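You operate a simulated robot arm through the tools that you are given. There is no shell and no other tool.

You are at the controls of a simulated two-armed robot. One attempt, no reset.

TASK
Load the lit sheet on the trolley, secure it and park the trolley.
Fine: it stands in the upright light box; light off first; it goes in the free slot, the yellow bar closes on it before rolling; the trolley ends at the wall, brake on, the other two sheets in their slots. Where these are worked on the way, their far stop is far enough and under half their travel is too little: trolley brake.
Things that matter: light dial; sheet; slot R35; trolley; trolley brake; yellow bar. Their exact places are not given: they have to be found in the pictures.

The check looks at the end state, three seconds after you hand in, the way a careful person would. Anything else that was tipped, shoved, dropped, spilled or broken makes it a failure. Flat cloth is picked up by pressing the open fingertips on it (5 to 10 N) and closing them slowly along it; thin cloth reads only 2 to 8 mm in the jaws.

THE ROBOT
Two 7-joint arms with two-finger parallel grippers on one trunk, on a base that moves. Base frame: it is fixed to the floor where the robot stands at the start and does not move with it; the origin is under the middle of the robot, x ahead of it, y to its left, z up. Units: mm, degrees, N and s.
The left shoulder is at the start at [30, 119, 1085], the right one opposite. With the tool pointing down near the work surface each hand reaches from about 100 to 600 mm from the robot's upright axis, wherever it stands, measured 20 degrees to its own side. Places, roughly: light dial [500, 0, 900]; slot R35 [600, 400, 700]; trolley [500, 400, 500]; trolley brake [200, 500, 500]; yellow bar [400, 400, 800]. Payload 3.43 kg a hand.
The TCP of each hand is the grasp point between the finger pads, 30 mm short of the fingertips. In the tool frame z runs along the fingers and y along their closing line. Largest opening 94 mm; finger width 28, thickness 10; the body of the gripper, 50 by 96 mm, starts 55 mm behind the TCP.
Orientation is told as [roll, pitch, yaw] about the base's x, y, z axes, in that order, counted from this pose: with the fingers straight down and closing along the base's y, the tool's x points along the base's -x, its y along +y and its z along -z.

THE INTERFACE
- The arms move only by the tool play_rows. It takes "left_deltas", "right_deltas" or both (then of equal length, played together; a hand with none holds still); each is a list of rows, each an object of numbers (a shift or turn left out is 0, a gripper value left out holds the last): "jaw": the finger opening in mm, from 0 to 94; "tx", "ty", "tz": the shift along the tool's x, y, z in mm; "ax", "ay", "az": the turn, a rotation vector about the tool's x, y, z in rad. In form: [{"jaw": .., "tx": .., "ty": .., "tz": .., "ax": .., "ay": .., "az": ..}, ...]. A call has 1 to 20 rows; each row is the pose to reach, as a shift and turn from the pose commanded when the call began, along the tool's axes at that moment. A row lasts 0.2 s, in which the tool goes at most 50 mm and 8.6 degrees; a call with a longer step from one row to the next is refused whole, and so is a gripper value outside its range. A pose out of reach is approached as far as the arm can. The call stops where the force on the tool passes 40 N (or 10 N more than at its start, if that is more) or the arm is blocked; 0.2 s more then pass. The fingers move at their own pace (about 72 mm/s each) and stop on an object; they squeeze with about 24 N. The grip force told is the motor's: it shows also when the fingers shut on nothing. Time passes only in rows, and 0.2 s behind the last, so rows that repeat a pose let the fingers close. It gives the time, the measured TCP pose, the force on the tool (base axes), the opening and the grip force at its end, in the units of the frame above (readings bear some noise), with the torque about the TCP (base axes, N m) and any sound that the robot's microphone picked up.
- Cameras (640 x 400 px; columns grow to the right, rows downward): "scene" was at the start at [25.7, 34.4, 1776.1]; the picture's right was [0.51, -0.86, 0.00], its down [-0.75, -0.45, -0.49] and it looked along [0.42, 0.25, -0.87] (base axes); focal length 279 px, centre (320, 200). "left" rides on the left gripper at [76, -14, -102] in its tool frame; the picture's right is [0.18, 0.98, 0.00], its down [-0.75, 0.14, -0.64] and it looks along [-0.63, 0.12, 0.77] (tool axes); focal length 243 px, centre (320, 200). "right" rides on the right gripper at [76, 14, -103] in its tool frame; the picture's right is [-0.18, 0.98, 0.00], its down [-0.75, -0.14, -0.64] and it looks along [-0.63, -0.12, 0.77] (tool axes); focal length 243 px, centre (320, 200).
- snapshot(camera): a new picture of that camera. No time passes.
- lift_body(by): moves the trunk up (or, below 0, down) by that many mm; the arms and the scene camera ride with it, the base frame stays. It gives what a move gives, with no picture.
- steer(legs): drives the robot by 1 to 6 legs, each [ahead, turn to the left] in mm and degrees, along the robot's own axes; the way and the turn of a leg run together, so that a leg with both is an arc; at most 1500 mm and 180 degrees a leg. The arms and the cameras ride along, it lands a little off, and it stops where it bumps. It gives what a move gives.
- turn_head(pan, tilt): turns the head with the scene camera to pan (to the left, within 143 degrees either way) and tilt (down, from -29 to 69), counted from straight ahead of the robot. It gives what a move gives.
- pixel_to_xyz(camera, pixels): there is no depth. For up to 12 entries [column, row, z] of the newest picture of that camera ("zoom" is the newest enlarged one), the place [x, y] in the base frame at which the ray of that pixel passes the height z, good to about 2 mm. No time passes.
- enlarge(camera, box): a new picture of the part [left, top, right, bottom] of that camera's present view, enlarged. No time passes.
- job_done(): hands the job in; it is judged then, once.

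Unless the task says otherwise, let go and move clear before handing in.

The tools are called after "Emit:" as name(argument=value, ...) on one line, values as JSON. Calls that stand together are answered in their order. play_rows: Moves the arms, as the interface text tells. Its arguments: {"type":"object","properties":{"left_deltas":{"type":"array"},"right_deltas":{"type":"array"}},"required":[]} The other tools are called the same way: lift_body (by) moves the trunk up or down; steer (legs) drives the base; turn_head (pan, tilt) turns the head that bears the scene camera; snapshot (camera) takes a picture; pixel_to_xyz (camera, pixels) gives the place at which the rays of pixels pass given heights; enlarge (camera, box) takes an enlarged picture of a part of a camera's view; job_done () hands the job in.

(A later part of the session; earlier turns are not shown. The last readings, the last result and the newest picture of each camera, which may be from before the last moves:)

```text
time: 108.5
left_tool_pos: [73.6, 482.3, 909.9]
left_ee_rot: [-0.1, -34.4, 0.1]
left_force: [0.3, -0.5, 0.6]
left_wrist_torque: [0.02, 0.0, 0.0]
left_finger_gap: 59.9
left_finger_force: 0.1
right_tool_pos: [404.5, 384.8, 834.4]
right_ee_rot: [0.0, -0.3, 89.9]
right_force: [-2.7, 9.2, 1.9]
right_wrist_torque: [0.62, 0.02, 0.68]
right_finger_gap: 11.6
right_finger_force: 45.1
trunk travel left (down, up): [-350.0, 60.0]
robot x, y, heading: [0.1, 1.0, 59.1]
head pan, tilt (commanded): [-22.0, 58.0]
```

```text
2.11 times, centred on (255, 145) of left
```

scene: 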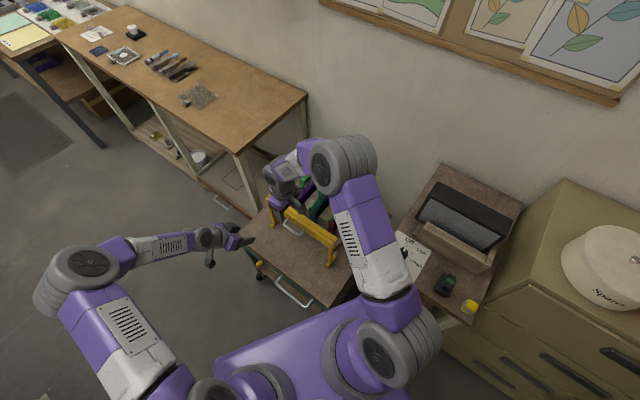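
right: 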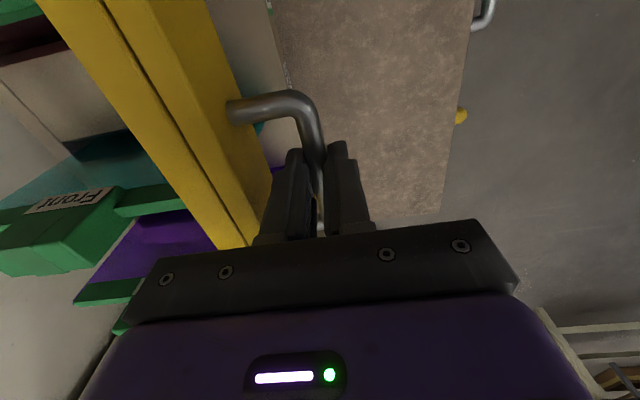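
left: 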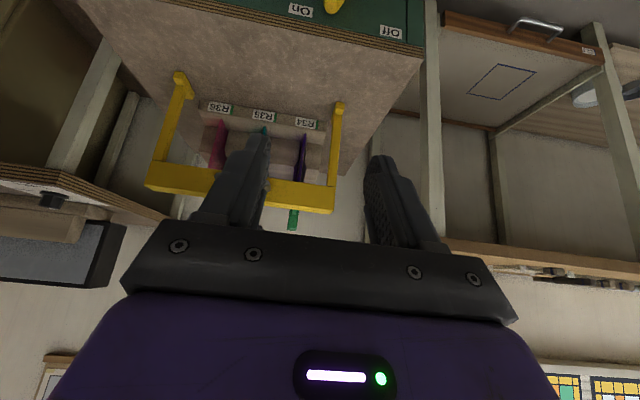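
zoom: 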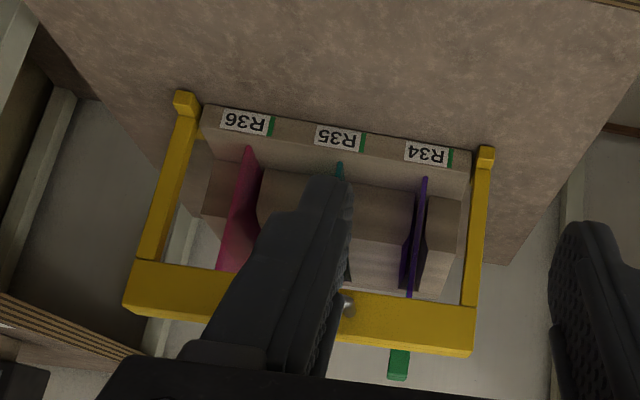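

The beam is passing over the rails: teal and purple show beneath its near edge at (258,128) and (278,165), and nothing is being pushed. So it slides over the sheets to hold them down. I'll continue until it meets its stop.

Emit:
play_rows(right_deltas=[{"ty": -4}, {"ty": -8}, {"ty": -12}, {"ty": -12}])

Emit:
snapshot(camera="right")

Emit:
enlarge(camera="scene", box=[240, 150, 370, 280])

```text
time: 109.5
left_tool_pos: [72.6, 480.2, 910.3]
left_ee_rot: [0.1, -34.4, -0.1]
left_force: [-0.2, 0.5, 0.3]
left_wrist_torque: [0.04, 0.0, 0.02]
left_finger_gap: 60.2
left_finger_force: 0.1
right_tool_pos: [404.2, 384.3, 836.3]
right_ee_rot: [1.0, 0.0, 90.2]
right_force: [-9.9, -1.8, 13.7]
right_wrist_torque: [-1.03, 0.31, 0.07]
right_finger_gap: 11.6
right_finger_force: 45.0
trunk travel left (down, up): [-350.0, 60.0]
robot x, y, heading: [0.3, -0.5, 59.3]
head pan, tilt (commanded): [-22.0, 58.0]
stopped in row 4 (right hand): the force on the tool passed its limit at 41 N (the readings are from after the stop); the commanded pose is now the measured one
```

```text
taken
```

right: 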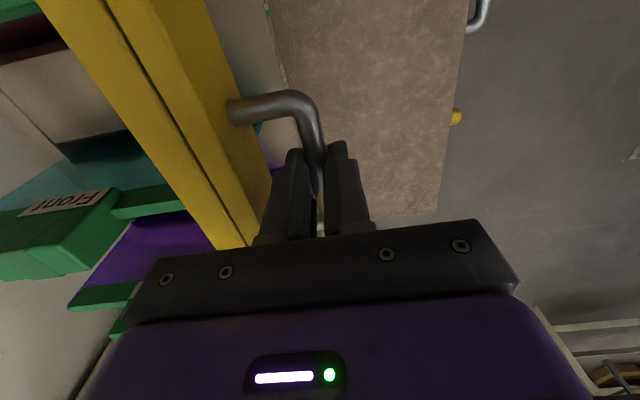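

```text
3.08 times, centred on (305, 215) of scene
```

zoom: 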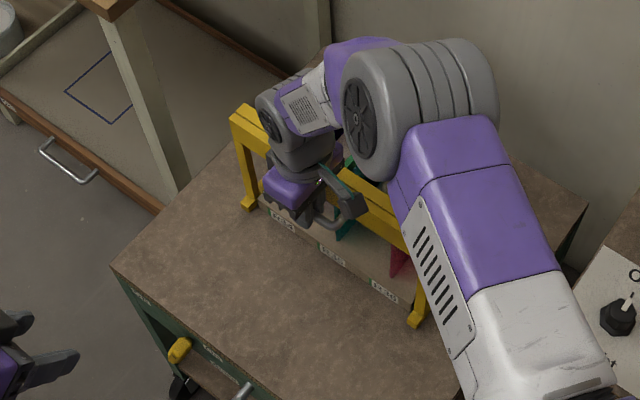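

The slide stopped at x≈405, about 60 mm of travel, with over 40 N. I'll press once more gently to see whether that really is the end stop.

Emit:
play_rows(right_deltas=[{"ty": -1}, {"ty": -2}, {"ty": -2}])

Emit:
enlarge(camera="left", box=[140, 50, 370, 240])

```text
time: 110.3
left_tool_pos: [70.5, 479.1, 911.7]
left_ee_rot: [0.0, -34.4, 0.0]
left_force: [0.4, 0.0, -0.4]
left_wrist_torque: [0.01, 0.01, -0.02]
left_finger_gap: 60.3
left_finger_force: 0.1
right_tool_pos: [405.0, 384.4, 835.3]
right_ee_rot: [1.0, -0.1, 90.3]
right_force: [-20.2, -4.5, 21.7]
right_wrist_torque: [-1.17, 0.27, 0.1]
right_finger_gap: 11.8
right_finger_force: 44.9
trunk travel left (down, up): [-350.0, 60.0]
robot x, y, heading: [-6.0, 2.9, 59.2]
head pan, tilt (commanded): [-22.0, 58.0]
```

```text
2.11 times, centred on (255, 145) of left
```

zoom: 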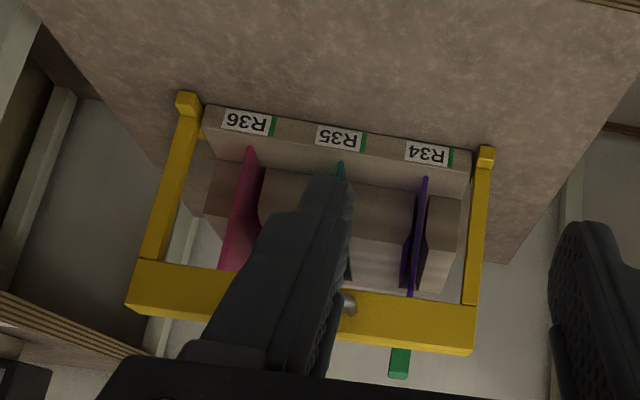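

It is a firm stop at x≈405, with 20 N and no movement, so the bar is fully closed. I'll relax the load, open, and lift straight up.

Emit:
play_rows(right_deltas=[{"ty": 1, "tz": -1.5}, {"ty": 1.5, "tz": -1.5, "jaw": 25}, {"ty": 1.5, "tz": -1.5, "jaw": 36}, {"ty": 1.5, "tz": -1.5, "jaw": 36}, {"ty": 1.5, "tz": -12}, {"ty": 1.5, "tz": -40}, {"ty": 1.5, "tz": -75}, {"ty": 1.5, "tz": -110}, {"ty": 1.5, "tz": -150}, {"ty": 1.5, "tz": -190}, {"ty": 1.5, "tz": -190}])

Emit:
snapshot(camera="right")

Emit:
enlarge(camera="right", box=[140, 0, 340, 200])

Emit:
enlarge(camera="left", box=[140, 50, 370, 240])

```text
time: 112.7
left_tool_pos: [72.6, 479.5, 908.7]
left_ee_rot: [-0.1, -34.4, 0.0]
left_force: [-1.4, 0.3, -0.4]
left_wrist_torque: [0.04, 0.0, 0.01]
left_finger_gap: 60.0
left_finger_force: 0.0
right_tool_pos: [410.8, 382.9, 1024.1]
right_ee_rot: [0.8, 0.1, 90.3]
right_force: [0.0, -0.8, -0.1]
right_wrist_torque: [0.01, 0.02, 0.02]
right_finger_gap: 35.8
right_finger_force: 0.1
trunk travel left (down, up): [-350.0, 60.0]
robot x, y, heading: [-1.0, -1.1, 59.0]
head pan, tilt (commanded): [-22.0, 58.0]
```

```text
taken
```

right: 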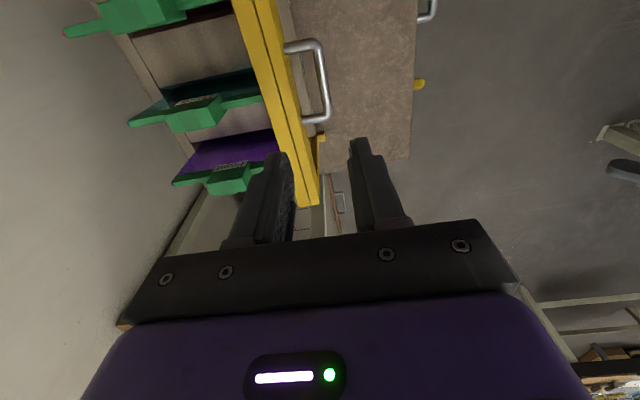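

```text
2.00 times, centred on (240, 100) of right
```

zoom: 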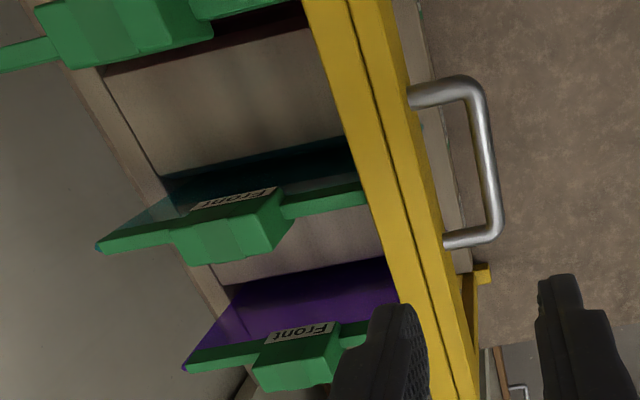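

```text
2.11 times, centred on (255, 145) of left
```

zoom: 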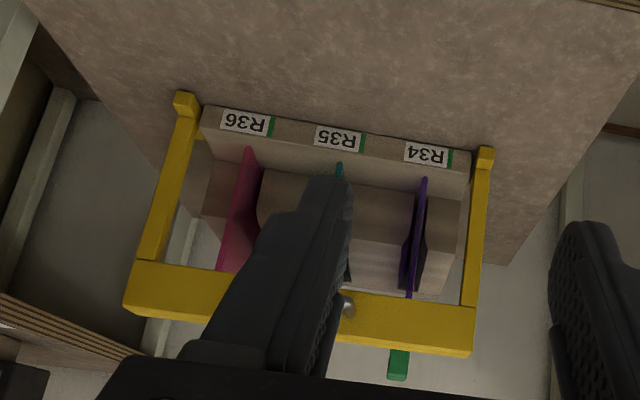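

The bar is closed over the rails' front ends, and R35's "Front" label faces the same way as the purple sheet's. Next is the brake. I'll lower the left hand in front of it so its camera can see the lever and labels.

Emit:
play_rows(left_deltas=[{"tx": 24, "ty": 3, "tz": 32}, {"tx": 48, "ty": 6, "tz": 64}, {"tx": 72, "ty": 9, "tz": 96}, {"tx": 96, "ty": 12, "tz": 128}, {"tx": 120, "ty": 15, "tz": 160}, {"tx": 144, "ty": 18, "tz": 192}, {"tx": 168, "ty": 21, "tz": 224}, {"tx": 191, "ty": 24, "tz": 257}, {"tx": 191, "ty": 24, "tz": 257}])

Emit:
snapshot(camera="left")

Emit:
enlarge(camera="left", box=[230, 40, 430, 220])

```text
time: 114.7
left_tool_pos: [58.8, 497.2, 592.0]
left_ee_rot: [-1.1, -34.5, 0.4]
left_force: [0.0, -0.3, 0.4]
left_wrist_torque: [0.02, 0.01, 0.0]
left_finger_gap: 60.0
left_finger_force: 0.1
left hand out of reach, approached as far as the arm can: row 8
right_tool_pos: [410.5, 382.8, 1023.3]
right_ee_rot: [0.8, 0.0, 90.2]
right_force: [-0.2, 0.9, 0.5]
right_wrist_torque: [-0.02, -0.01, 0.01]
right_finger_gap: 36.0
right_finger_force: 0.0
trunk travel left (down, up): [-350.0, 60.0]
robot x, y, heading: [-2.0, -2.8, 59.1]
head pan, tilt (commanded): [-22.0, 58.0]
```

```text
taken
```

left: 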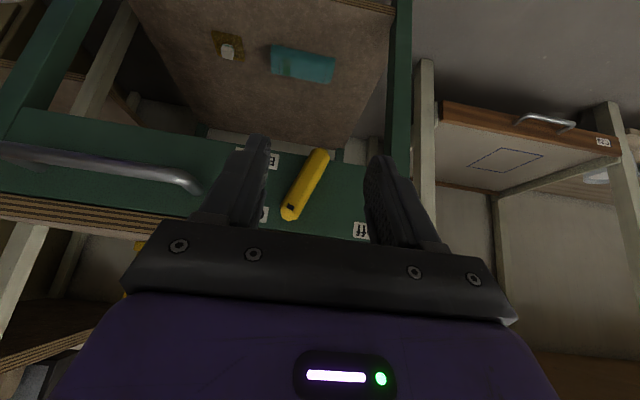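

```text
2.22 times, centred on (330, 130) of left
```

zoom: 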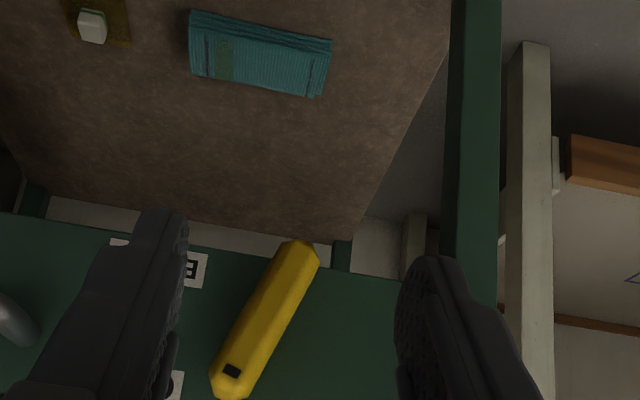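

The lever is a yellow bar on the green front panel. Its marked upper end leans toward "On", and loose items lie on the lower shelf, so rolling must be gentle. I'll bring the right hand back over the trolley's push handle, then lower the trunk for better low reach.

Emit:
play_rows(right_deltas=[{"tx": 15, "ty": 35}, {"tx": 35, "ty": 70}, {"tx": 55, "ty": 105}, {"tx": 75, "ty": 140}, {"tx": 95, "ty": 175}, {"tx": 115, "ty": 212}, {"tx": 115, "ty": 212}])

Emit:
play_rows(left_deltas=[{"tx": -10, "tz": -30}, {"tx": -30, "tz": -60}, {"tx": -50, "tz": -90}, {"tx": -75, "tz": -120}, {"tx": -100, "tz": -140}])

Emit:
snapshot(camera="right")

Emit:
snapshot(camera="left")

Emit:
snapshot(camera="scene")

```text
time: 116.3
left_tool_pos: [59.8, 497.9, 591.9]
left_ee_rot: [-1.0, -34.3, 0.5]
left_force: [-0.9, -0.8, 0.1]
left_wrist_torque: [0.0, 0.01, 0.0]
left_finger_gap: 60.1
left_finger_force: 0.1
right_tool_pos: [199.9, 270.3, 1025.8]
right_ee_rot: [0.8, 0.1, 90.3]
right_force: [0.1, 0.2, 0.3]
right_wrist_torque: [0.0, -0.01, 0.0]
right_finger_gap: 35.8
right_finger_force: 0.0
trunk travel left (down, up): [-350.0, 60.0]
robot x, y, heading: [2.0, -0.8, 59.0]
head pan, tilt (commanded): [-22.0, 58.0]
```

```text
time: 117.5
left_tool_pos: [60.7, 504.3, 760.5]
left_ee_rot: [-0.1, -34.3, 0.2]
left_force: [-0.2, 0.3, -0.2]
left_wrist_torque: [-0.02, -0.03, 0.0]
left_finger_gap: 60.1
left_finger_force: 0.0
right_tool_pos: [199.3, 269.4, 1025.8]
right_ee_rot: [0.8, 0.0, 90.2]
right_force: [-0.9, 0.5, -0.4]
right_wrist_torque: [-0.03, -0.02, 0.02]
right_finger_gap: 35.8
right_finger_force: 0.1
trunk travel left (down, up): [-350.0, 60.0]
robot x, y, heading: [-1.6, -0.5, 59.1]
head pan, tilt (commanded): [-22.0, 58.0]
```

```text
taken
```

right: 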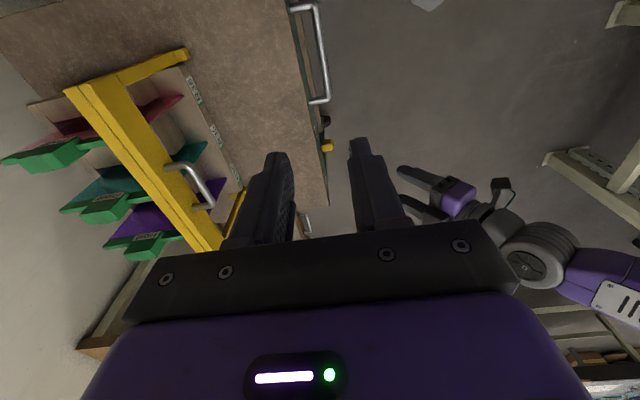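

```text
taken
```

left: 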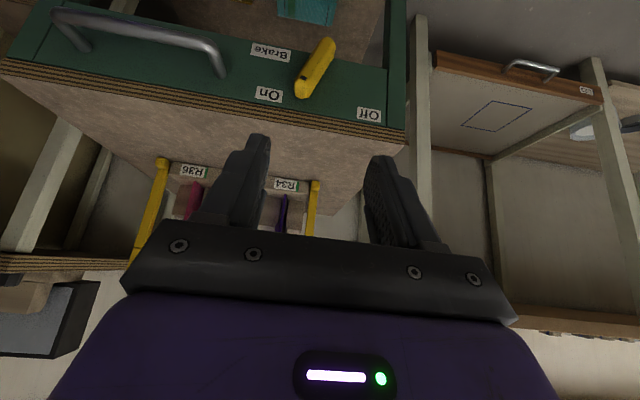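

```text
taken
```

scene: 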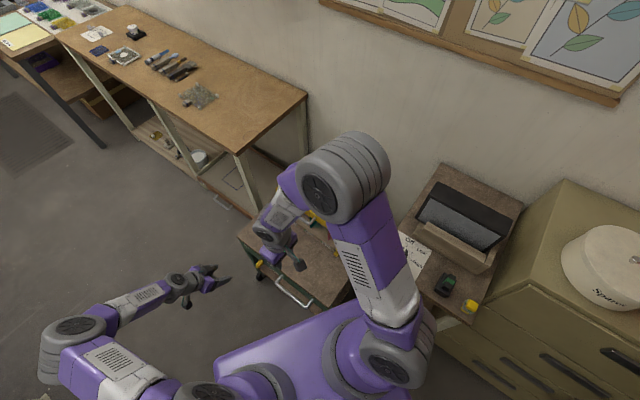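

The left camera shows the panel well: "On" at (268,93), "Off" at (370,115), lever between (302,92) and (328,45). I'll zoom in and triangulate the lever ends.

Emit:
enlarge(camera="left", box=[230, 20, 410, 150])

Emit:
pixel_to_xyz(camera="left", pixels=[[302, 90, 520], [302, 90, 540], [302, 90, 560], [328, 45, 460], [328, 45, 480], [328, 45, 500], [268, 93, 560], [268, 93, 570], [370, 115, 560], [370, 115, 570], [404, 135, 590], [10, 65, 590]])

```text
3.08 times, centred on (320, 85) of left
```

zoom: 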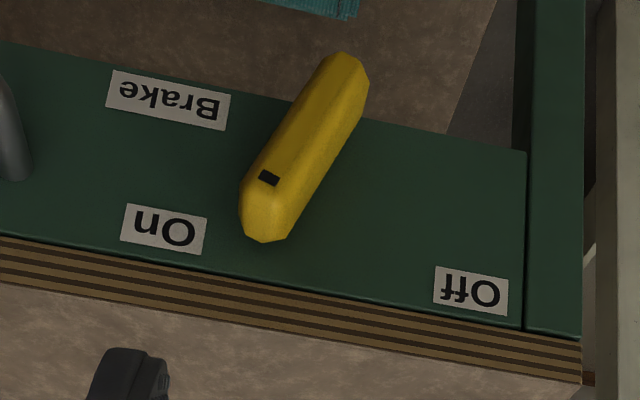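

```text
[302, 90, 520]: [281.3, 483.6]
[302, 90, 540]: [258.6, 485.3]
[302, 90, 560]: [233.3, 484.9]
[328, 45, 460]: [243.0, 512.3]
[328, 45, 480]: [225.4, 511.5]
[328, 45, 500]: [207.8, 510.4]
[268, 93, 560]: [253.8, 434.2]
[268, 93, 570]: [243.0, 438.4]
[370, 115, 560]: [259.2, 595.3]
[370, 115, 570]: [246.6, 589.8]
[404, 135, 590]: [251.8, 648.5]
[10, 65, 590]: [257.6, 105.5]
```

I'll cross-check the lever ends with the scene camera for depth.

Emit:
enlarge(camera="scene", box=[235, 235, 325, 315])

Emit:
enlarge(camera="right", box=[280, 0, 380, 200])

```text
5.00 times, centred on (280, 275) of scene
```

zoom: 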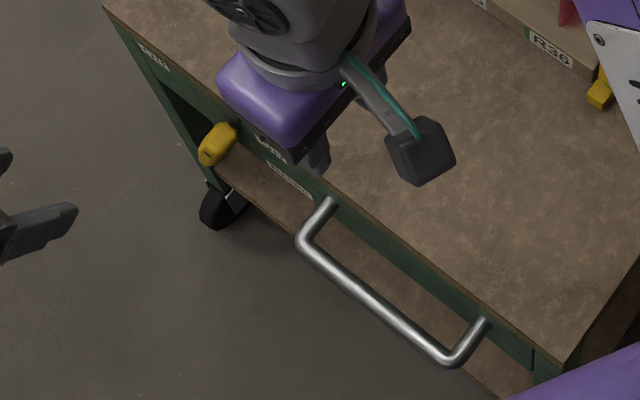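

```text
2.00 times, centred on (330, 100) of right
```

zoom: 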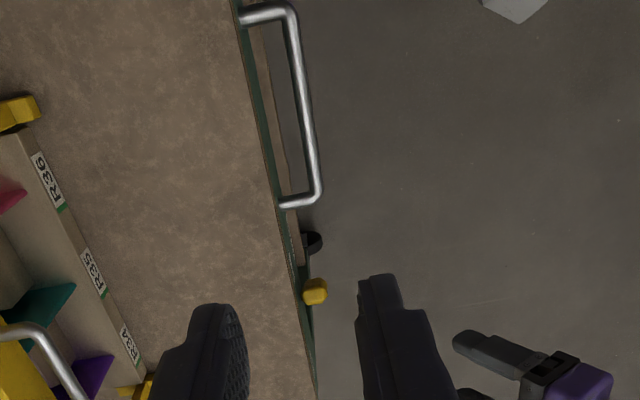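

Emit:
pixel_to_xyz(camera="right", pixels=[[327.5, 145, 540], [327.5, 145, 560], [320, 142, 560], [333, 145, 560], [320, 52, 540], [320, 52, 560], [317, 5, 550], [329, 92, 550], [313, 70, 590], [301, 0, 590]])

Emit:
pixel_to_xyz(camera="scene", pixels=[[263, 260, 560], [258, 268, 560], [258, 268, 540], [263, 260, 540], [296, 292, 540], [296, 292, 560], [282, 281, 550], [310, 304, 550]])

Emit:
pixel_to_xyz(camera="left", pixels=[[225, 72, 540], [225, 72, 550], [225, 72, 560], [140, 32, 530], [140, 32, 540], [140, 32, 550], [140, 32, 560], [303, 77, 550], [60, 15, 540]])

```text
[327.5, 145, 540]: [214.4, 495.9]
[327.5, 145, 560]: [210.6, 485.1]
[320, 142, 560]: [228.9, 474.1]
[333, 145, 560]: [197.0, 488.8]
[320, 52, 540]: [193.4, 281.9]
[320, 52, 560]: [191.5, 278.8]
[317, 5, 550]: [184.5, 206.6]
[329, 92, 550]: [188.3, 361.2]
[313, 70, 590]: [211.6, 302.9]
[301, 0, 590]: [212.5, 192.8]
```

```text
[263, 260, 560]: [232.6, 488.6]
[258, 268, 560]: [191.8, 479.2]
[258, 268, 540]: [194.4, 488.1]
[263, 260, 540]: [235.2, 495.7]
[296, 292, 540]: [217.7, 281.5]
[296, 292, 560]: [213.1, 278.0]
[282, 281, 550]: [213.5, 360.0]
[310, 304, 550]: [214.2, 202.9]
```

```text
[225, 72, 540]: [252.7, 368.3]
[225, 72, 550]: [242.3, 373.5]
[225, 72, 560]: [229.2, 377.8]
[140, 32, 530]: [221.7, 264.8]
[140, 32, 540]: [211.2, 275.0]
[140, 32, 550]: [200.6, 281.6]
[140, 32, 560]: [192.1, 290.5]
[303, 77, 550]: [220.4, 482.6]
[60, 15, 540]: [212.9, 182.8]
```

The lever's upper end is near [212,485,562] and its lower end near [212,511,483], protruding about 40 mm from the panel. The plan is to straddle its upper end from above and swing it toward "Off" (+y). I'll lower the trunk 150 mm and set the left hand pointing down.

Emit:
lift_body(by=-150)

Emit:
play_rows(left_deltas=[{"tx": -20, "ty": -3, "tz": -9, "ay": 0.1, "jaw": 60}, {"tx": -40, "ty": -6, "tz": -18, "ay": 0.2}, {"tx": -60, "ty": -9, "tz": -27, "ay": 0.3}, {"tx": -80, "ty": -12, "tz": -36, "ay": 0.4}, {"tx": -100, "ty": -16, "tz": -45, "ay": 0.5}, {"tx": -120, "ty": -19, "tz": -51, "ay": 0.6}, {"tx": -120, "ty": -19, "tz": -51, "ay": 0.6}])

Emit:
snapshot(camera="left")

Emit:
snapshot(camera="right")

```text
time: 119.2
left_tool_pos: [62.1, 505.0, 611.5]
left_ee_rot: [0.1, -34.4, 0.0]
left_force: [-0.3, 0.4, 0.9]
left_wrist_torque: [0.01, 0.04, 0.0]
left_finger_gap: 60.1
left_finger_force: 0.1
right_tool_pos: [198.1, 270.5, 876.3]
right_ee_rot: [0.7, 0.0, 90.1]
right_force: [0.2, 0.9, -1.5]
right_wrist_torque: [-0.01, -0.01, -0.02]
right_finger_gap: 36.1
right_finger_force: 0.2
trunk travel left (down, up): [-200.0, 210.0]
robot x, y, heading: [3.8, 0.9, 59.2]
head pan, tilt (commanded): [-22.0, 58.0]
```

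```text
time: 120.8
left_tool_pos: [133.3, 486.9, 720.7]
left_ee_rot: [0.0, 0.1, 0.0]
left_force: [0.5, -0.3, -0.3]
left_wrist_torque: [0.0, -0.03, 0.0]
left_finger_gap: 60.1
left_finger_force: 0.1
right_tool_pos: [198.7, 270.4, 876.7]
right_ee_rot: [0.8, 0.0, 90.2]
right_force: [-0.8, -0.9, -0.3]
right_wrist_torque: [0.03, 0.01, -0.01]
right_finger_gap: 35.9
right_finger_force: 0.1
trunk travel left (down, up): [-200.0, 210.0]
robot x, y, heading: [-1.4, -1.5, 58.9]
head pan, tilt (commanded): [-22.0, 58.0]
```

```text
taken
```

left: 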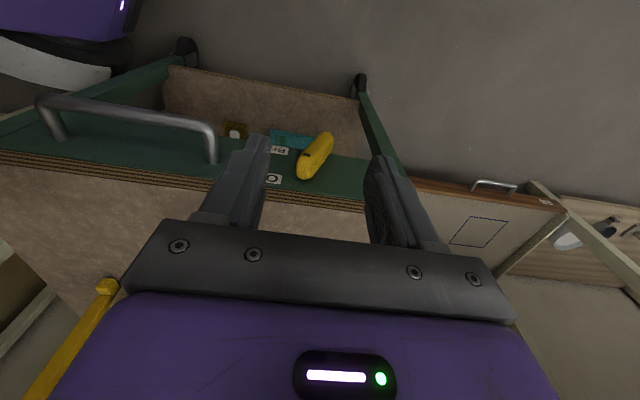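

```text
taken
```

right: 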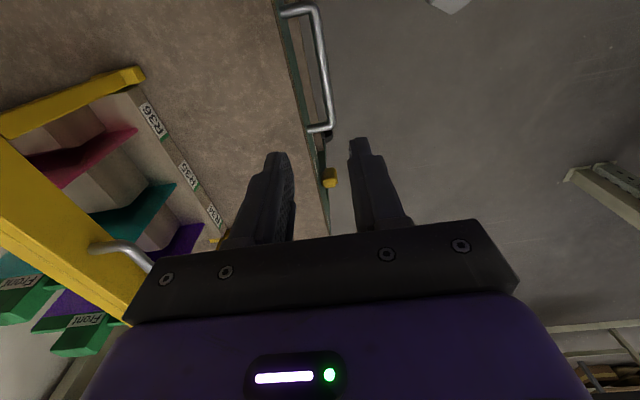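

The lever shows at (315,155), near the finger axis. I'll cast its upper end and the panel edge again from this closer, steeper view.

Emit:
enlarge(camera="left", box=[240, 110, 400, 230])

Emit:
pixel_to_xyz(camera="left", pixels=[[308, 172, 550], [308, 172, 560], [308, 172, 570], [325, 138, 480], [325, 138, 490], [325, 138, 500], [300, 195, 595], [300, 195, 605], [212, 160, 545], [212, 160, 555], [100, 110, 545], [100, 110, 555]])

Emit:
pixel_to_xyz(camera="right", pixels=[[331, 178, 550], [331, 178, 560], [324, 60, 540], [324, 60, 550], [324, 60, 560], [332, 128, 550], [318, 12, 550], [305, 100, 595]])

```text
3.33 times, centred on (320, 170) of left
```

zoom: 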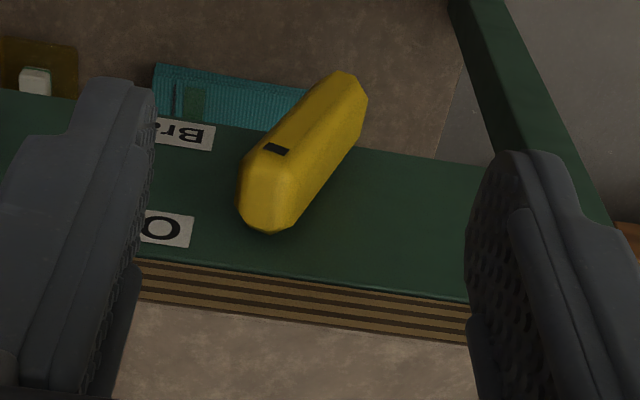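

```text
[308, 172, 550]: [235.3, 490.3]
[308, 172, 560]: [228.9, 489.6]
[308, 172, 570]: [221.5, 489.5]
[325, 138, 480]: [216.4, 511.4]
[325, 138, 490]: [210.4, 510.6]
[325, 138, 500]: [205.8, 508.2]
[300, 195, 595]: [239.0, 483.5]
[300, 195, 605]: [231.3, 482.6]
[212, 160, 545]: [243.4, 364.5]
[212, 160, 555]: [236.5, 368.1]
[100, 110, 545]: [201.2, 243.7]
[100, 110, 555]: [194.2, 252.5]
```

```text
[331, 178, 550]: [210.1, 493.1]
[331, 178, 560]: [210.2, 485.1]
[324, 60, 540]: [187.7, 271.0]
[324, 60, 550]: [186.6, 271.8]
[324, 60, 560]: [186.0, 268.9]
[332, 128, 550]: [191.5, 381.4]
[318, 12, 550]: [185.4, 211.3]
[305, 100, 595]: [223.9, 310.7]
```

I'll place the left fingers (opening 64) above the lever's upper end at [208,492], then step down toward it.

Emit:
play_rows(left_deltas=[{"tx": -25, "ty": 2, "jaw": 64}, {"tx": -50, "ty": 4}, {"tx": -75, "ty": 5}, {"tx": -75, "ty": 5, "tz": 25}, {"tx": -75, "ty": 5, "tz": 50}, {"tx": -75, "ty": 5, "tz": 80}, {"tx": -75, "ty": 5, "tz": 80}])

Emit:
snapshot(camera="left")

Emit:
enlarge(camera="left", box=[230, 60, 410, 240])

Emit:
enlarge(camera="right", box=[270, 80, 470, 240])

```text
time: 122.4
left_tool_pos: [208.2, 489.4, 642.5]
left_ee_rot: [0.0, 0.1, 0.1]
left_force: [0.2, 0.0, -0.4]
left_wrist_torque: [0.01, -0.02, 0.03]
left_finger_gap: 64.0
left_finger_force: 0.0
right_tool_pos: [199.3, 270.9, 875.4]
right_ee_rot: [0.8, 0.1, 90.1]
right_force: [0.5, -0.3, 0.0]
right_wrist_torque: [0.02, 0.0, 0.03]
right_finger_gap: 36.0
right_finger_force: 0.0
trunk travel left (down, up): [-200.0, 210.0]
robot x, y, heading: [0.4, -3.9, 59.0]
head pan, tilt (commanded): [-22.0, 58.0]
```

```text
taken
```

left: 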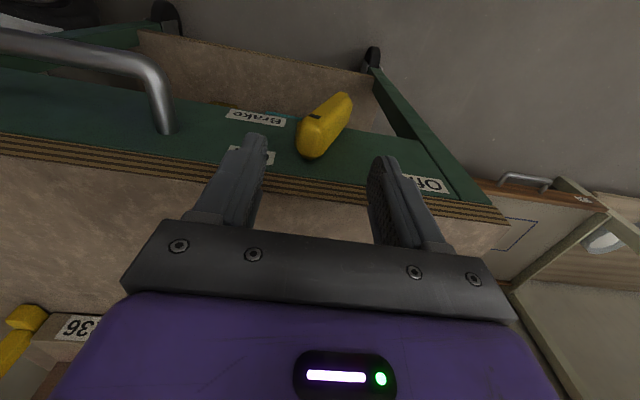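

```text
2.22 times, centred on (320, 150) of left
```

zoom: 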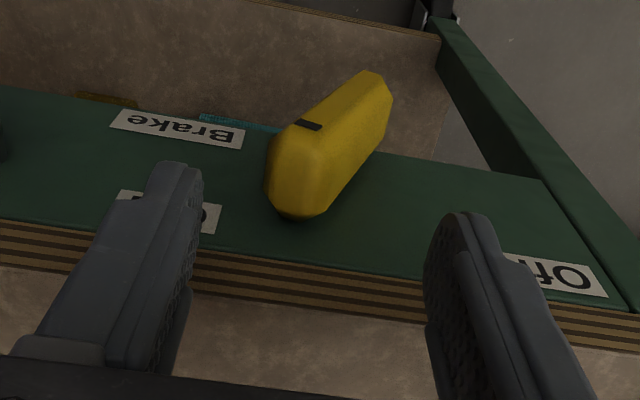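

```text
2.50 times, centred on (370, 160) of right
```

zoom: 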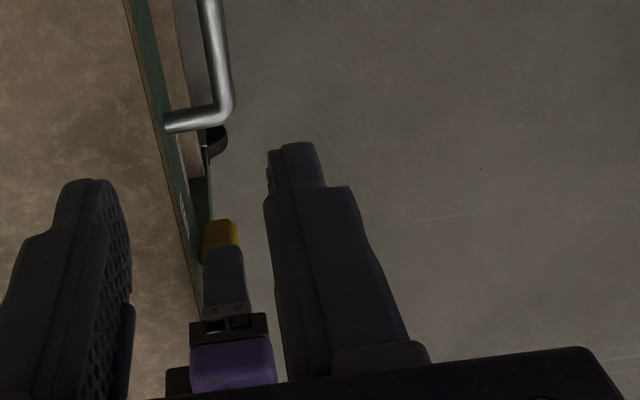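

The right view shows the lever directly in line with the left fingers. I'll go down to z≈572 and check.

Emit:
play_rows(left_deltas=[{"tz": 20}, {"tz": 40}, {"tz": 55}, {"tz": 65}, {"tz": 70}, {"tz": 70}])

Emit:
snapshot(camera="left")

Emit:
enlarge(camera="left", box=[230, 60, 410, 240])

```text
time: 123.8
left_tool_pos: [206.8, 490.4, 571.1]
left_ee_rot: [0.0, 0.0, 0.1]
left_force: [0.1, 0.2, 0.6]
left_wrist_torque: [0.01, -0.01, 0.01]
left_finger_gap: 64.2
left_finger_force: 0.0
right_tool_pos: [199.3, 269.4, 874.9]
right_ee_rot: [0.9, 0.0, 90.2]
right_force: [-0.7, 0.2, -0.3]
right_wrist_torque: [-0.04, 0.03, 0.0]
right_finger_gap: 36.0
right_finger_force: 0.0
trunk travel left (down, up): [-200.0, 210.0]
robot x, y, heading: [-3.2, 2.0, 59.1]
head pan, tilt (commanded): [-22.0, 58.0]
```

```text
taken
```

left: 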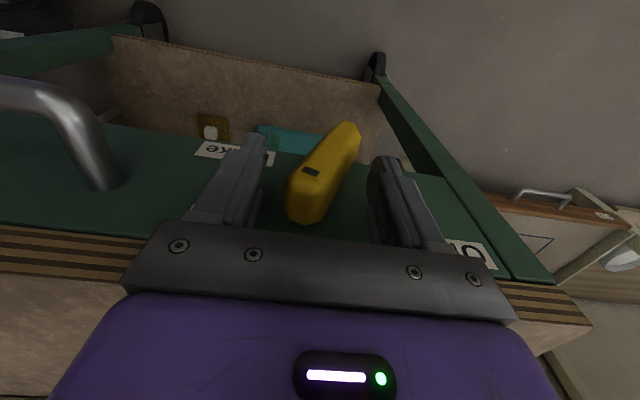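

```text
2.22 times, centred on (320, 150) of left
```

zoom: 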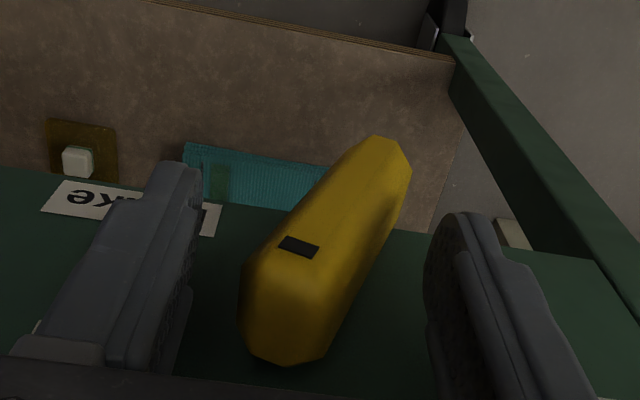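

The lever stands between the fingers. I'll push it toward "Off" (+y) in steps.

Emit:
play_rows(left_deltas=[{"ty": 8}, {"ty": 16}, {"ty": 24}, {"ty": 32}, {"ty": 40}, {"ty": 40}])

Emit:
snapshot(camera="left")

Emit:
enlarge(camera="left", box=[210, 60, 410, 240])

```text
time: 125.2
left_tool_pos: [206.6, 530.3, 571.3]
left_ee_rot: [-0.1, 0.1, 0.1]
left_force: [0.5, -2.1, 0.5]
left_wrist_torque: [-0.07, 0.0, 0.0]
left_finger_gap: 64.9
left_finger_force: 1.1
right_tool_pos: [199.2, 268.7, 876.5]
right_ee_rot: [0.7, 0.1, 90.2]
right_force: [-0.8, -0.6, -0.6]
right_wrist_torque: [-0.01, 0.0, 0.01]
right_finger_gap: 36.1
right_finger_force: 0.0
trunk travel left (down, up): [-200.0, 210.0]
robot x, y, heading: [-0.7, -2.1, 59.2]
head pan, tilt (commanded): [-22.0, 58.0]
```

```text
taken
```

left: 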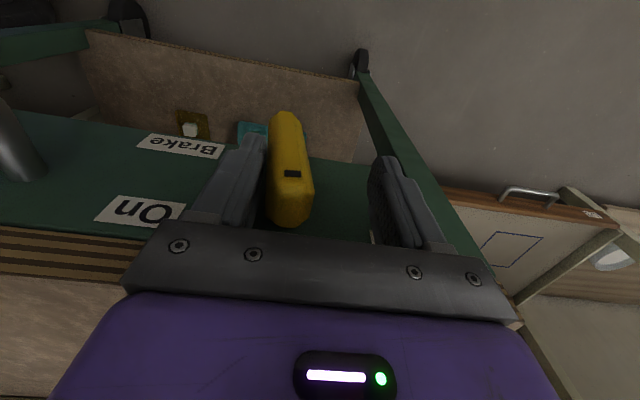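

```text
2.22 times, centred on (310, 150) of left
```

zoom: 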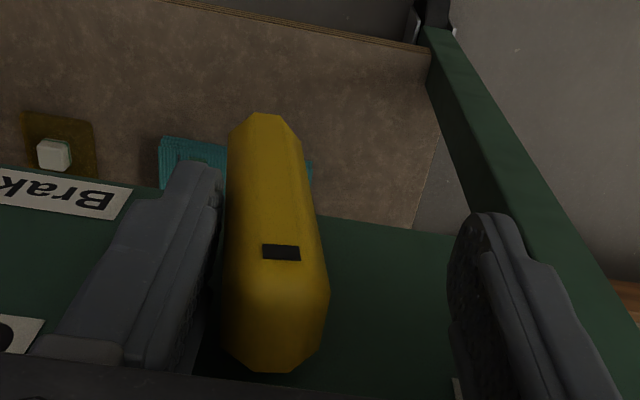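

The lever is swinging easily (2 N). I'll continue pushing until it meets its stop.

Emit:
play_rows(left_deltas=[{"ty": 6}, {"ty": 12}, {"ty": 18}, {"ty": 24}, {"ty": 24}])

Emit:
snapshot(camera="left")

Emit:
enlarge(camera="left", box=[210, 60, 410, 240])

```text
time: 126.4
left_tool_pos: [200.2, 546.9, 576.9]
left_ee_rot: [0.0, -0.1, 0.1]
left_force: [-0.3, -1.3, -0.2]
left_wrist_torque: [-0.04, -0.04, 0.04]
left_finger_gap: 64.1
left_finger_force: 0.0
left hand out of reach, approached as far as the arm can: row 2, 3, 4, 5
right_tool_pos: [198.6, 269.9, 876.2]
right_ee_rot: [0.8, -0.1, 90.3]
right_force: [0.4, 0.9, 0.7]
right_wrist_torque: [-0.01, -0.02, 0.01]
right_finger_gap: 36.1
right_finger_force: 0.1
trunk travel left (down, up): [-200.0, 210.0]
robot x, y, heading: [4.5, 0.8, 59.0]
head pan, tilt (commanded): [-22.0, 58.0]
```

```text
taken
```

left: 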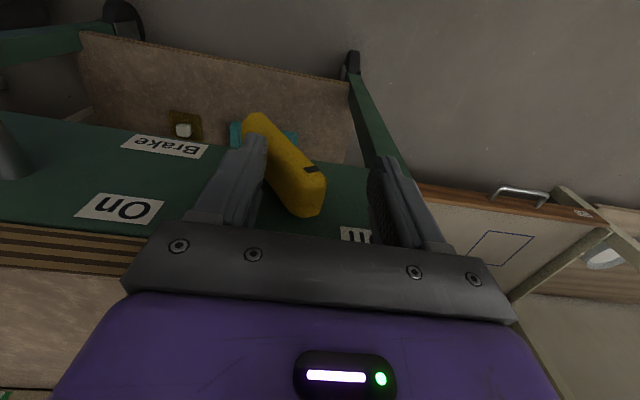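

```text
2.22 times, centred on (310, 150) of left
```

zoom: 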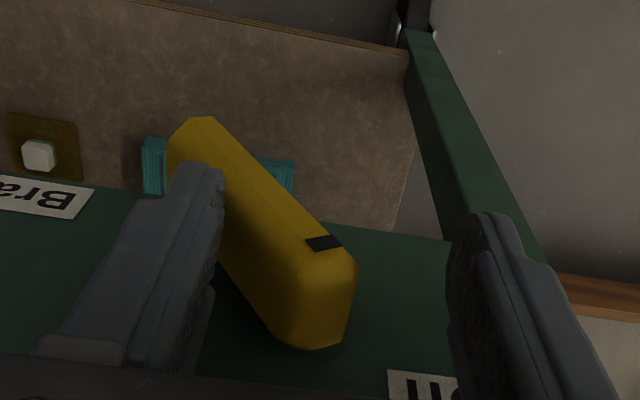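

The lever has swung over toward "Off". I'll measure its tilt now.

Emit:
pixel_to_xyz(camera="left", pixels=[[312, 208, 555], [312, 208, 565], [254, 118, 480], [254, 118, 490], [314, 168, 540], [314, 168, 550], [120, 208, 565], [120, 208, 575], [355, 235, 565]])

Emit:
enlarge(camera="right", box=[270, 80, 470, 240])

Emit:
enlarge(camera="scene", box=[235, 235, 325, 315])

```text
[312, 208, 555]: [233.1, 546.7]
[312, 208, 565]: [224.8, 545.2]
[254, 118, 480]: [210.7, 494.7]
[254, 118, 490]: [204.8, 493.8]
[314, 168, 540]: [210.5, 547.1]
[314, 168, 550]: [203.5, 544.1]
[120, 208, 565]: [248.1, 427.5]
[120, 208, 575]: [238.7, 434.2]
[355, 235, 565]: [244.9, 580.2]
```

```text
2.50 times, centred on (370, 160) of right
```

zoom: 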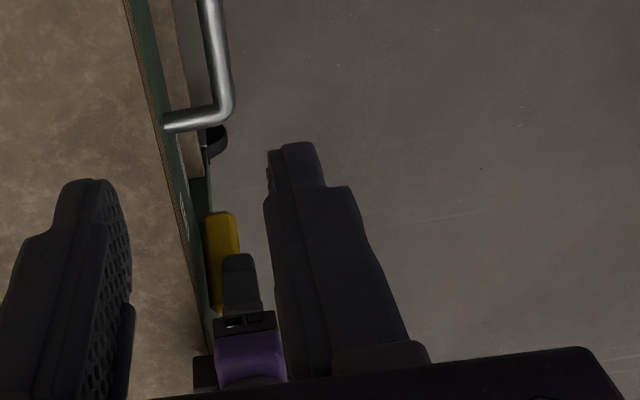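

```text
5.00 times, centred on (280, 275) of scene
```

zoom: 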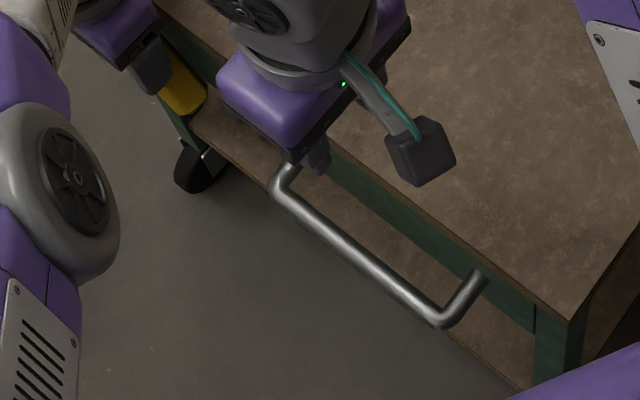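

The lever is at about 35° toward "Off", but the arm, not the lever, reached its limit. I'll raise the hand, lower the trunk 100 mm for more reach, then push again to be sure of the stop.

Emit:
play_rows(left_deltas=[{"ty": -6}, {"ty": -6, "tz": -20}, {"ty": -6, "tz": -45}, {"ty": -6, "tz": -75}, {"ty": -6, "tz": -105}, {"ty": -6, "tz": -110}])

Emit:
lift_body(by=-100)

Emit:
snapshot(camera="left")

Emit:
enlarge(camera="left", box=[210, 40, 410, 240])

```text
time: 127.8
left_tool_pos: [199.4, 539.7, 685.6]
left_ee_rot: [0.0, -0.1, 0.1]
left_force: [0.0, 0.5, -0.3]
left_wrist_torque: [0.02, -0.01, 0.01]
left_finger_gap: 63.9
left_finger_force: 0.1
right_tool_pos: [198.6, 269.8, 875.8]
right_ee_rot: [0.7, 0.0, 90.2]
right_force: [-0.8, -0.7, -0.8]
right_wrist_torque: [-0.02, -0.02, 0.02]
right_finger_gap: 36.1
right_finger_force: 0.0
trunk travel left (down, up): [-200.0, 210.0]
robot x, y, heading: [1.0, -1.8, 59.3]
head pan, tilt (commanded): [-22.0, 58.0]
```

```text
time: 129.2
left_tool_pos: [199.2, 539.2, 586.6]
left_ee_rot: [0.0, -0.1, 0.2]
left_force: [0.3, -0.8, -0.1]
left_wrist_torque: [0.01, 0.03, -0.01]
left_finger_gap: 64.1
left_finger_force: 0.1
right_tool_pos: [198.1, 269.0, 777.2]
right_ee_rot: [0.8, 0.1, 90.1]
right_force: [-0.5, 0.2, 0.4]
right_wrist_torque: [-0.04, 0.03, 0.02]
right_finger_gap: 36.0
right_finger_force: 0.1
trunk travel left (down, up): [-100.0, 310.0]
robot x, y, heading: [0.3, -2.0, 59.3]
head pan, tilt (commanded): [-22.0, 58.0]
```

```text
taken
```

left: 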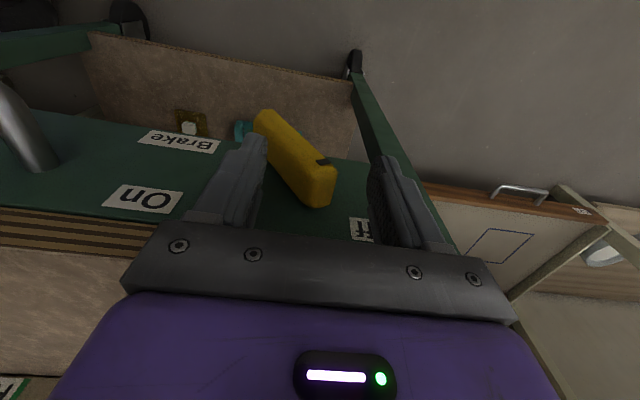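

```text
2.00 times, centred on (310, 140) of left
```

zoom: 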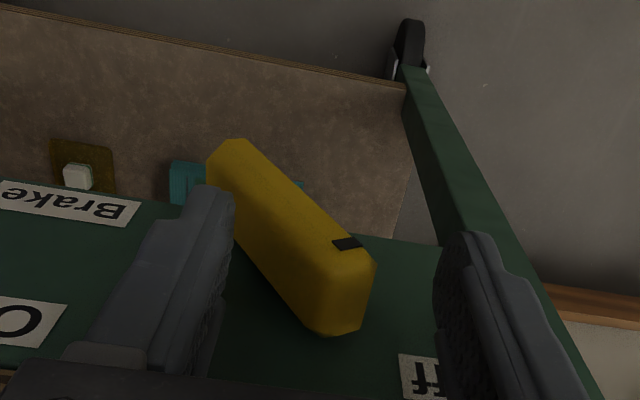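

The lever's marked end now points at "Off". I'll push a little more to confirm it's on its stop.

Emit:
play_rows(left_deltas=[{"tx": -5, "tz": 8}, {"tx": -9, "tz": 15}, {"tx": -9, "tz": 15, "ty": 8}, {"tx": -9, "tz": 15, "ty": 16}, {"tx": -9, "tz": 15, "ty": 22}, {"tx": -9, "tz": 15, "ty": 28}, {"tx": -9, "tz": 15, "ty": 28}])

Emit:
enlarge(camera="left", box=[210, 40, 410, 240])

```text
time: 130.8
left_tool_pos: [210.4, 563.9, 573.5]
left_ee_rot: [-0.2, 0.0, 0.1]
left_force: [0.8, -23.9, 13.5]
left_wrist_torque: [-1.24, 0.04, 0.1]
left_finger_gap: 77.8
left_finger_force: 12.4
right_tool_pos: [198.0, 268.2, 777.7]
right_ee_rot: [0.8, -0.2, 90.2]
right_force: [-0.3, -0.2, 0.1]
right_wrist_torque: [0.02, 0.03, 0.0]
right_finger_gap: 35.9
right_finger_force: 0.0
trunk travel left (down, up): [-100.0, 310.0]
robot x, y, heading: [-3.2, -3.0, 58.9]
head pan, tilt (commanded): [-22.0, 58.0]
```

```text
2.00 times, centred on (310, 140) of left
```

zoom: 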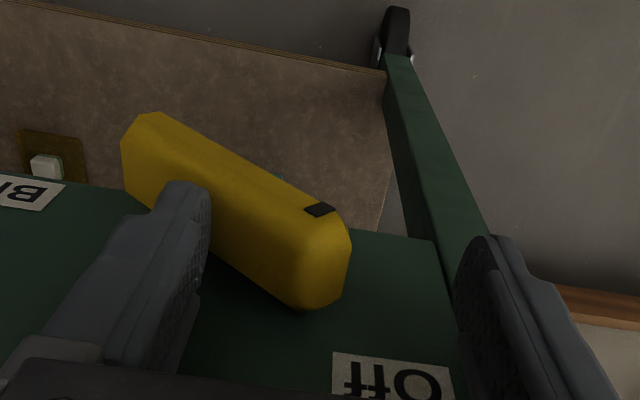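

The lever hit its stop at "Off" (24 N reaction, marked end right at the "Off" label). I'll back the left hand off and lift it clear, then check that the lever stays.

Emit:
play_rows(left_deltas=[{"ty": -8, "jaw": 64}, {"ty": -16}, {"ty": -18, "tz": -15}, {"ty": -18, "tz": -40}, {"ty": -18, "tz": -70}, {"ty": -18, "tz": -100, "tx": 20}, {"ty": -18, "tz": -110, "tx": 60}, {"ty": -18, "tz": -110, "tx": 80}])

Emit:
snapshot(camera="left")

Emit:
snapshot(camera="right")

```text
time: 132.6
left_tool_pos: [131.2, 549.4, 682.1]
left_ee_rot: [0.1, 0.0, 0.0]
left_force: [0.1, 0.0, -1.5]
left_wrist_torque: [0.04, -0.05, 0.0]
left_finger_gap: 63.9
left_finger_force: 0.0
right_tool_pos: [197.9, 269.8, 776.1]
right_ee_rot: [0.9, 0.1, 90.2]
right_force: [-1.2, 0.3, -0.7]
right_wrist_torque: [-0.04, 0.01, -0.02]
right_finger_gap: 36.0
right_finger_force: 0.1
trunk travel left (down, up): [-100.0, 310.0]
robot x, y, heading: [-1.1, 2.2, 59.3]
head pan, tilt (commanded): [-22.0, 58.0]
```

```text
taken
```

left: 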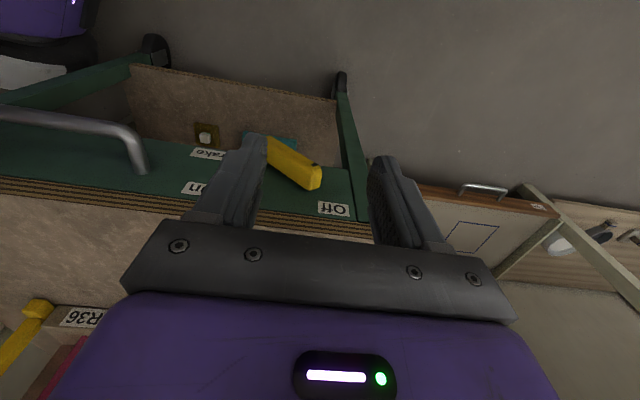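

```text
taken
```

right: 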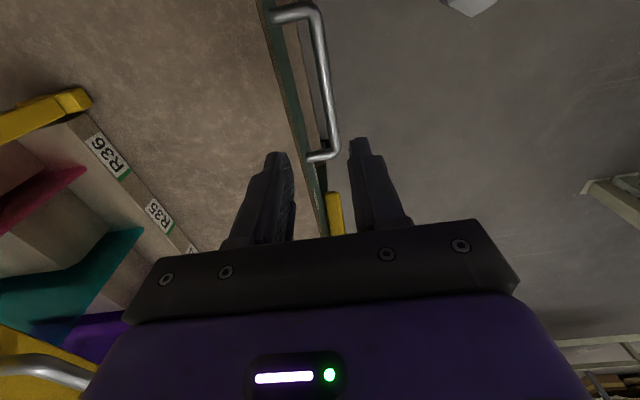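

The lever rests at "Off". The push-handle crossbar is at about x≈192, z≈550, y 211-360. I'll bring the right hand down over it at y≈328, nearer the trolley's centre line.

Emit:
play_rows(right_deltas=[{"tx": -20, "ty": 2, "jaw": 40}, {"tx": -40, "ty": 4, "tz": 20}, {"tx": -59, "ty": 6, "tz": 50}, {"tx": -59, "ty": 6, "tz": 85}, {"tx": -59, "ty": 6, "tz": 120}, {"tx": -59, "ty": 6, "tz": 145}, {"tx": -59, "ty": 6, "tz": 160}, {"tx": -59, "ty": 6, "tz": 160}])

Emit:
snapshot(camera="right")

Emit:
enlarge(camera="right", box=[230, 40, 430, 220])

```text
time: 134.4
left_tool_pos: [130.2, 549.4, 683.3]
left_ee_rot: [0.1, 0.0, 0.2]
left_force: [-0.1, -0.2, 0.2]
left_wrist_torque: [0.02, 0.0, 0.04]
left_finger_gap: 63.9
left_finger_force: 0.1
right_tool_pos: [189.6, 327.0, 615.7]
right_ee_rot: [0.7, -0.1, 90.2]
right_force: [0.3, -0.6, 0.4]
right_wrist_torque: [-0.01, 0.05, 0.03]
right_finger_gap: 40.1
right_finger_force: 0.1
trunk travel left (down, up): [-100.0, 310.0]
robot x, y, heading: [-7.6, 0.1, 59.3]
head pan, tilt (commanded): [-22.0, 58.0]
```

```text
taken
```

right: 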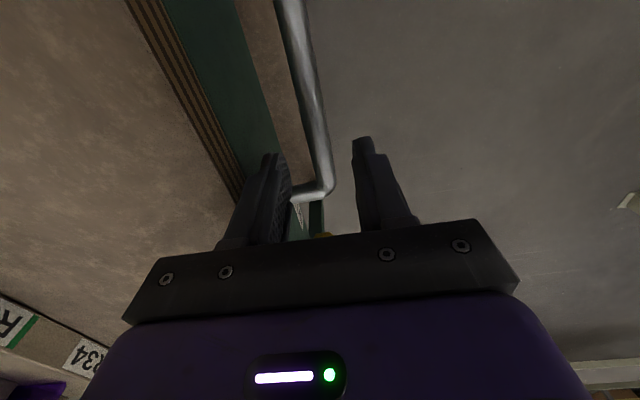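

```text
2.22 times, centred on (330, 130) of right
```

zoom: 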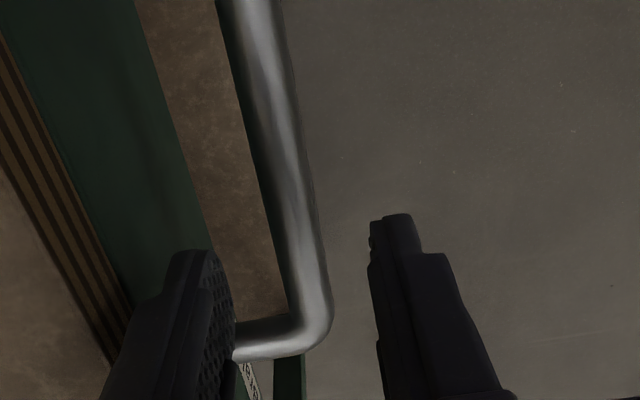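

The crossbar lies centred between the fingers at row ~134. I'll descend the last 52 mm and close on it.

Emit:
play_rows(right_deltas=[{"tz": 15}, {"tz": 30}, {"tz": 42}, {"tz": 52}, {"tz": 52}])

Emit:
snapshot(camera="right")

```text
time: 135.6
left_tool_pos: [130.2, 549.5, 683.3]
left_ee_rot: [0.2, 0.0, 0.2]
left_force: [-0.4, -0.2, 0.1]
left_wrist_torque: [0.0, -0.01, -0.01]
left_finger_gap: 64.0
left_finger_force: 0.1
right_tool_pos: [189.0, 328.2, 565.9]
right_ee_rot: [0.6, -0.3, 90.2]
right_force: [1.6, -4.0, 29.5]
right_wrist_torque: [-0.57, -1.38, -0.12]
right_finger_gap: 40.0
right_finger_force: 0.1
trunk travel left (down, up): [-100.0, 310.0]
robot x, y, heading: [1.3, -0.0, 59.1]
head pan, tilt (commanded): [-22.0, 58.0]
```

```text
taken
```

right: 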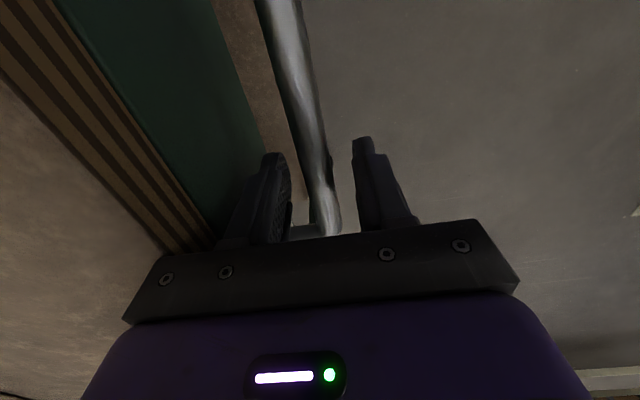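

The +29 N with that torque means the gripper body touched the trolley's top edge (z≈620). I'll raise 5 mm and close on the bar there.

Emit:
play_rows(right_deltas=[{"tz": -3}, {"tz": -5}, {"tz": -5, "jaw": 20}, {"tz": -5, "jaw": 5}, {"tz": -5, "jaw": 5}, {"tz": -5, "jaw": 5}])

Emit:
snapshot(camera="right")

```text
time: 137.0
left_tool_pos: [131.3, 549.7, 682.1]
left_ee_rot: [0.0, 0.0, 0.1]
left_force: [0.4, -0.5, -0.6]
left_wrist_torque: [-0.01, 0.0, -0.02]
left_finger_gap: 64.1
left_finger_force: 0.0
right_tool_pos: [189.0, 327.7, 568.1]
right_ee_rot: [0.8, 0.0, 90.3]
right_force: [-0.7, -2.4, 2.3]
right_wrist_torque: [-0.1, -0.04, 0.35]
right_finger_gap: 16.0
right_finger_force: 45.1
trunk travel left (down, up): [-100.0, 310.0]
robot x, y, heading: [0.5, -1.1, 59.0]
head pan, tilt (commanded): [-22.0, 58.0]
```

```text
taken
```

right: 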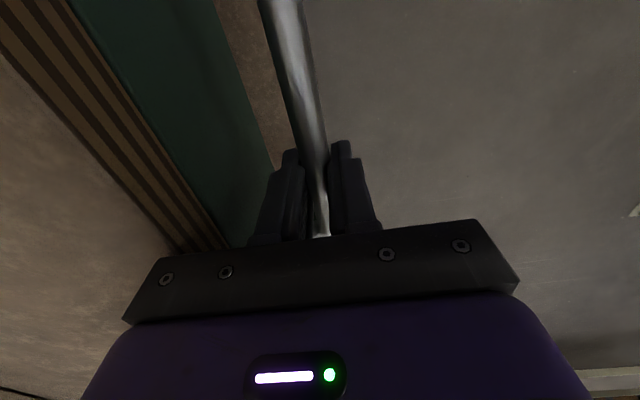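

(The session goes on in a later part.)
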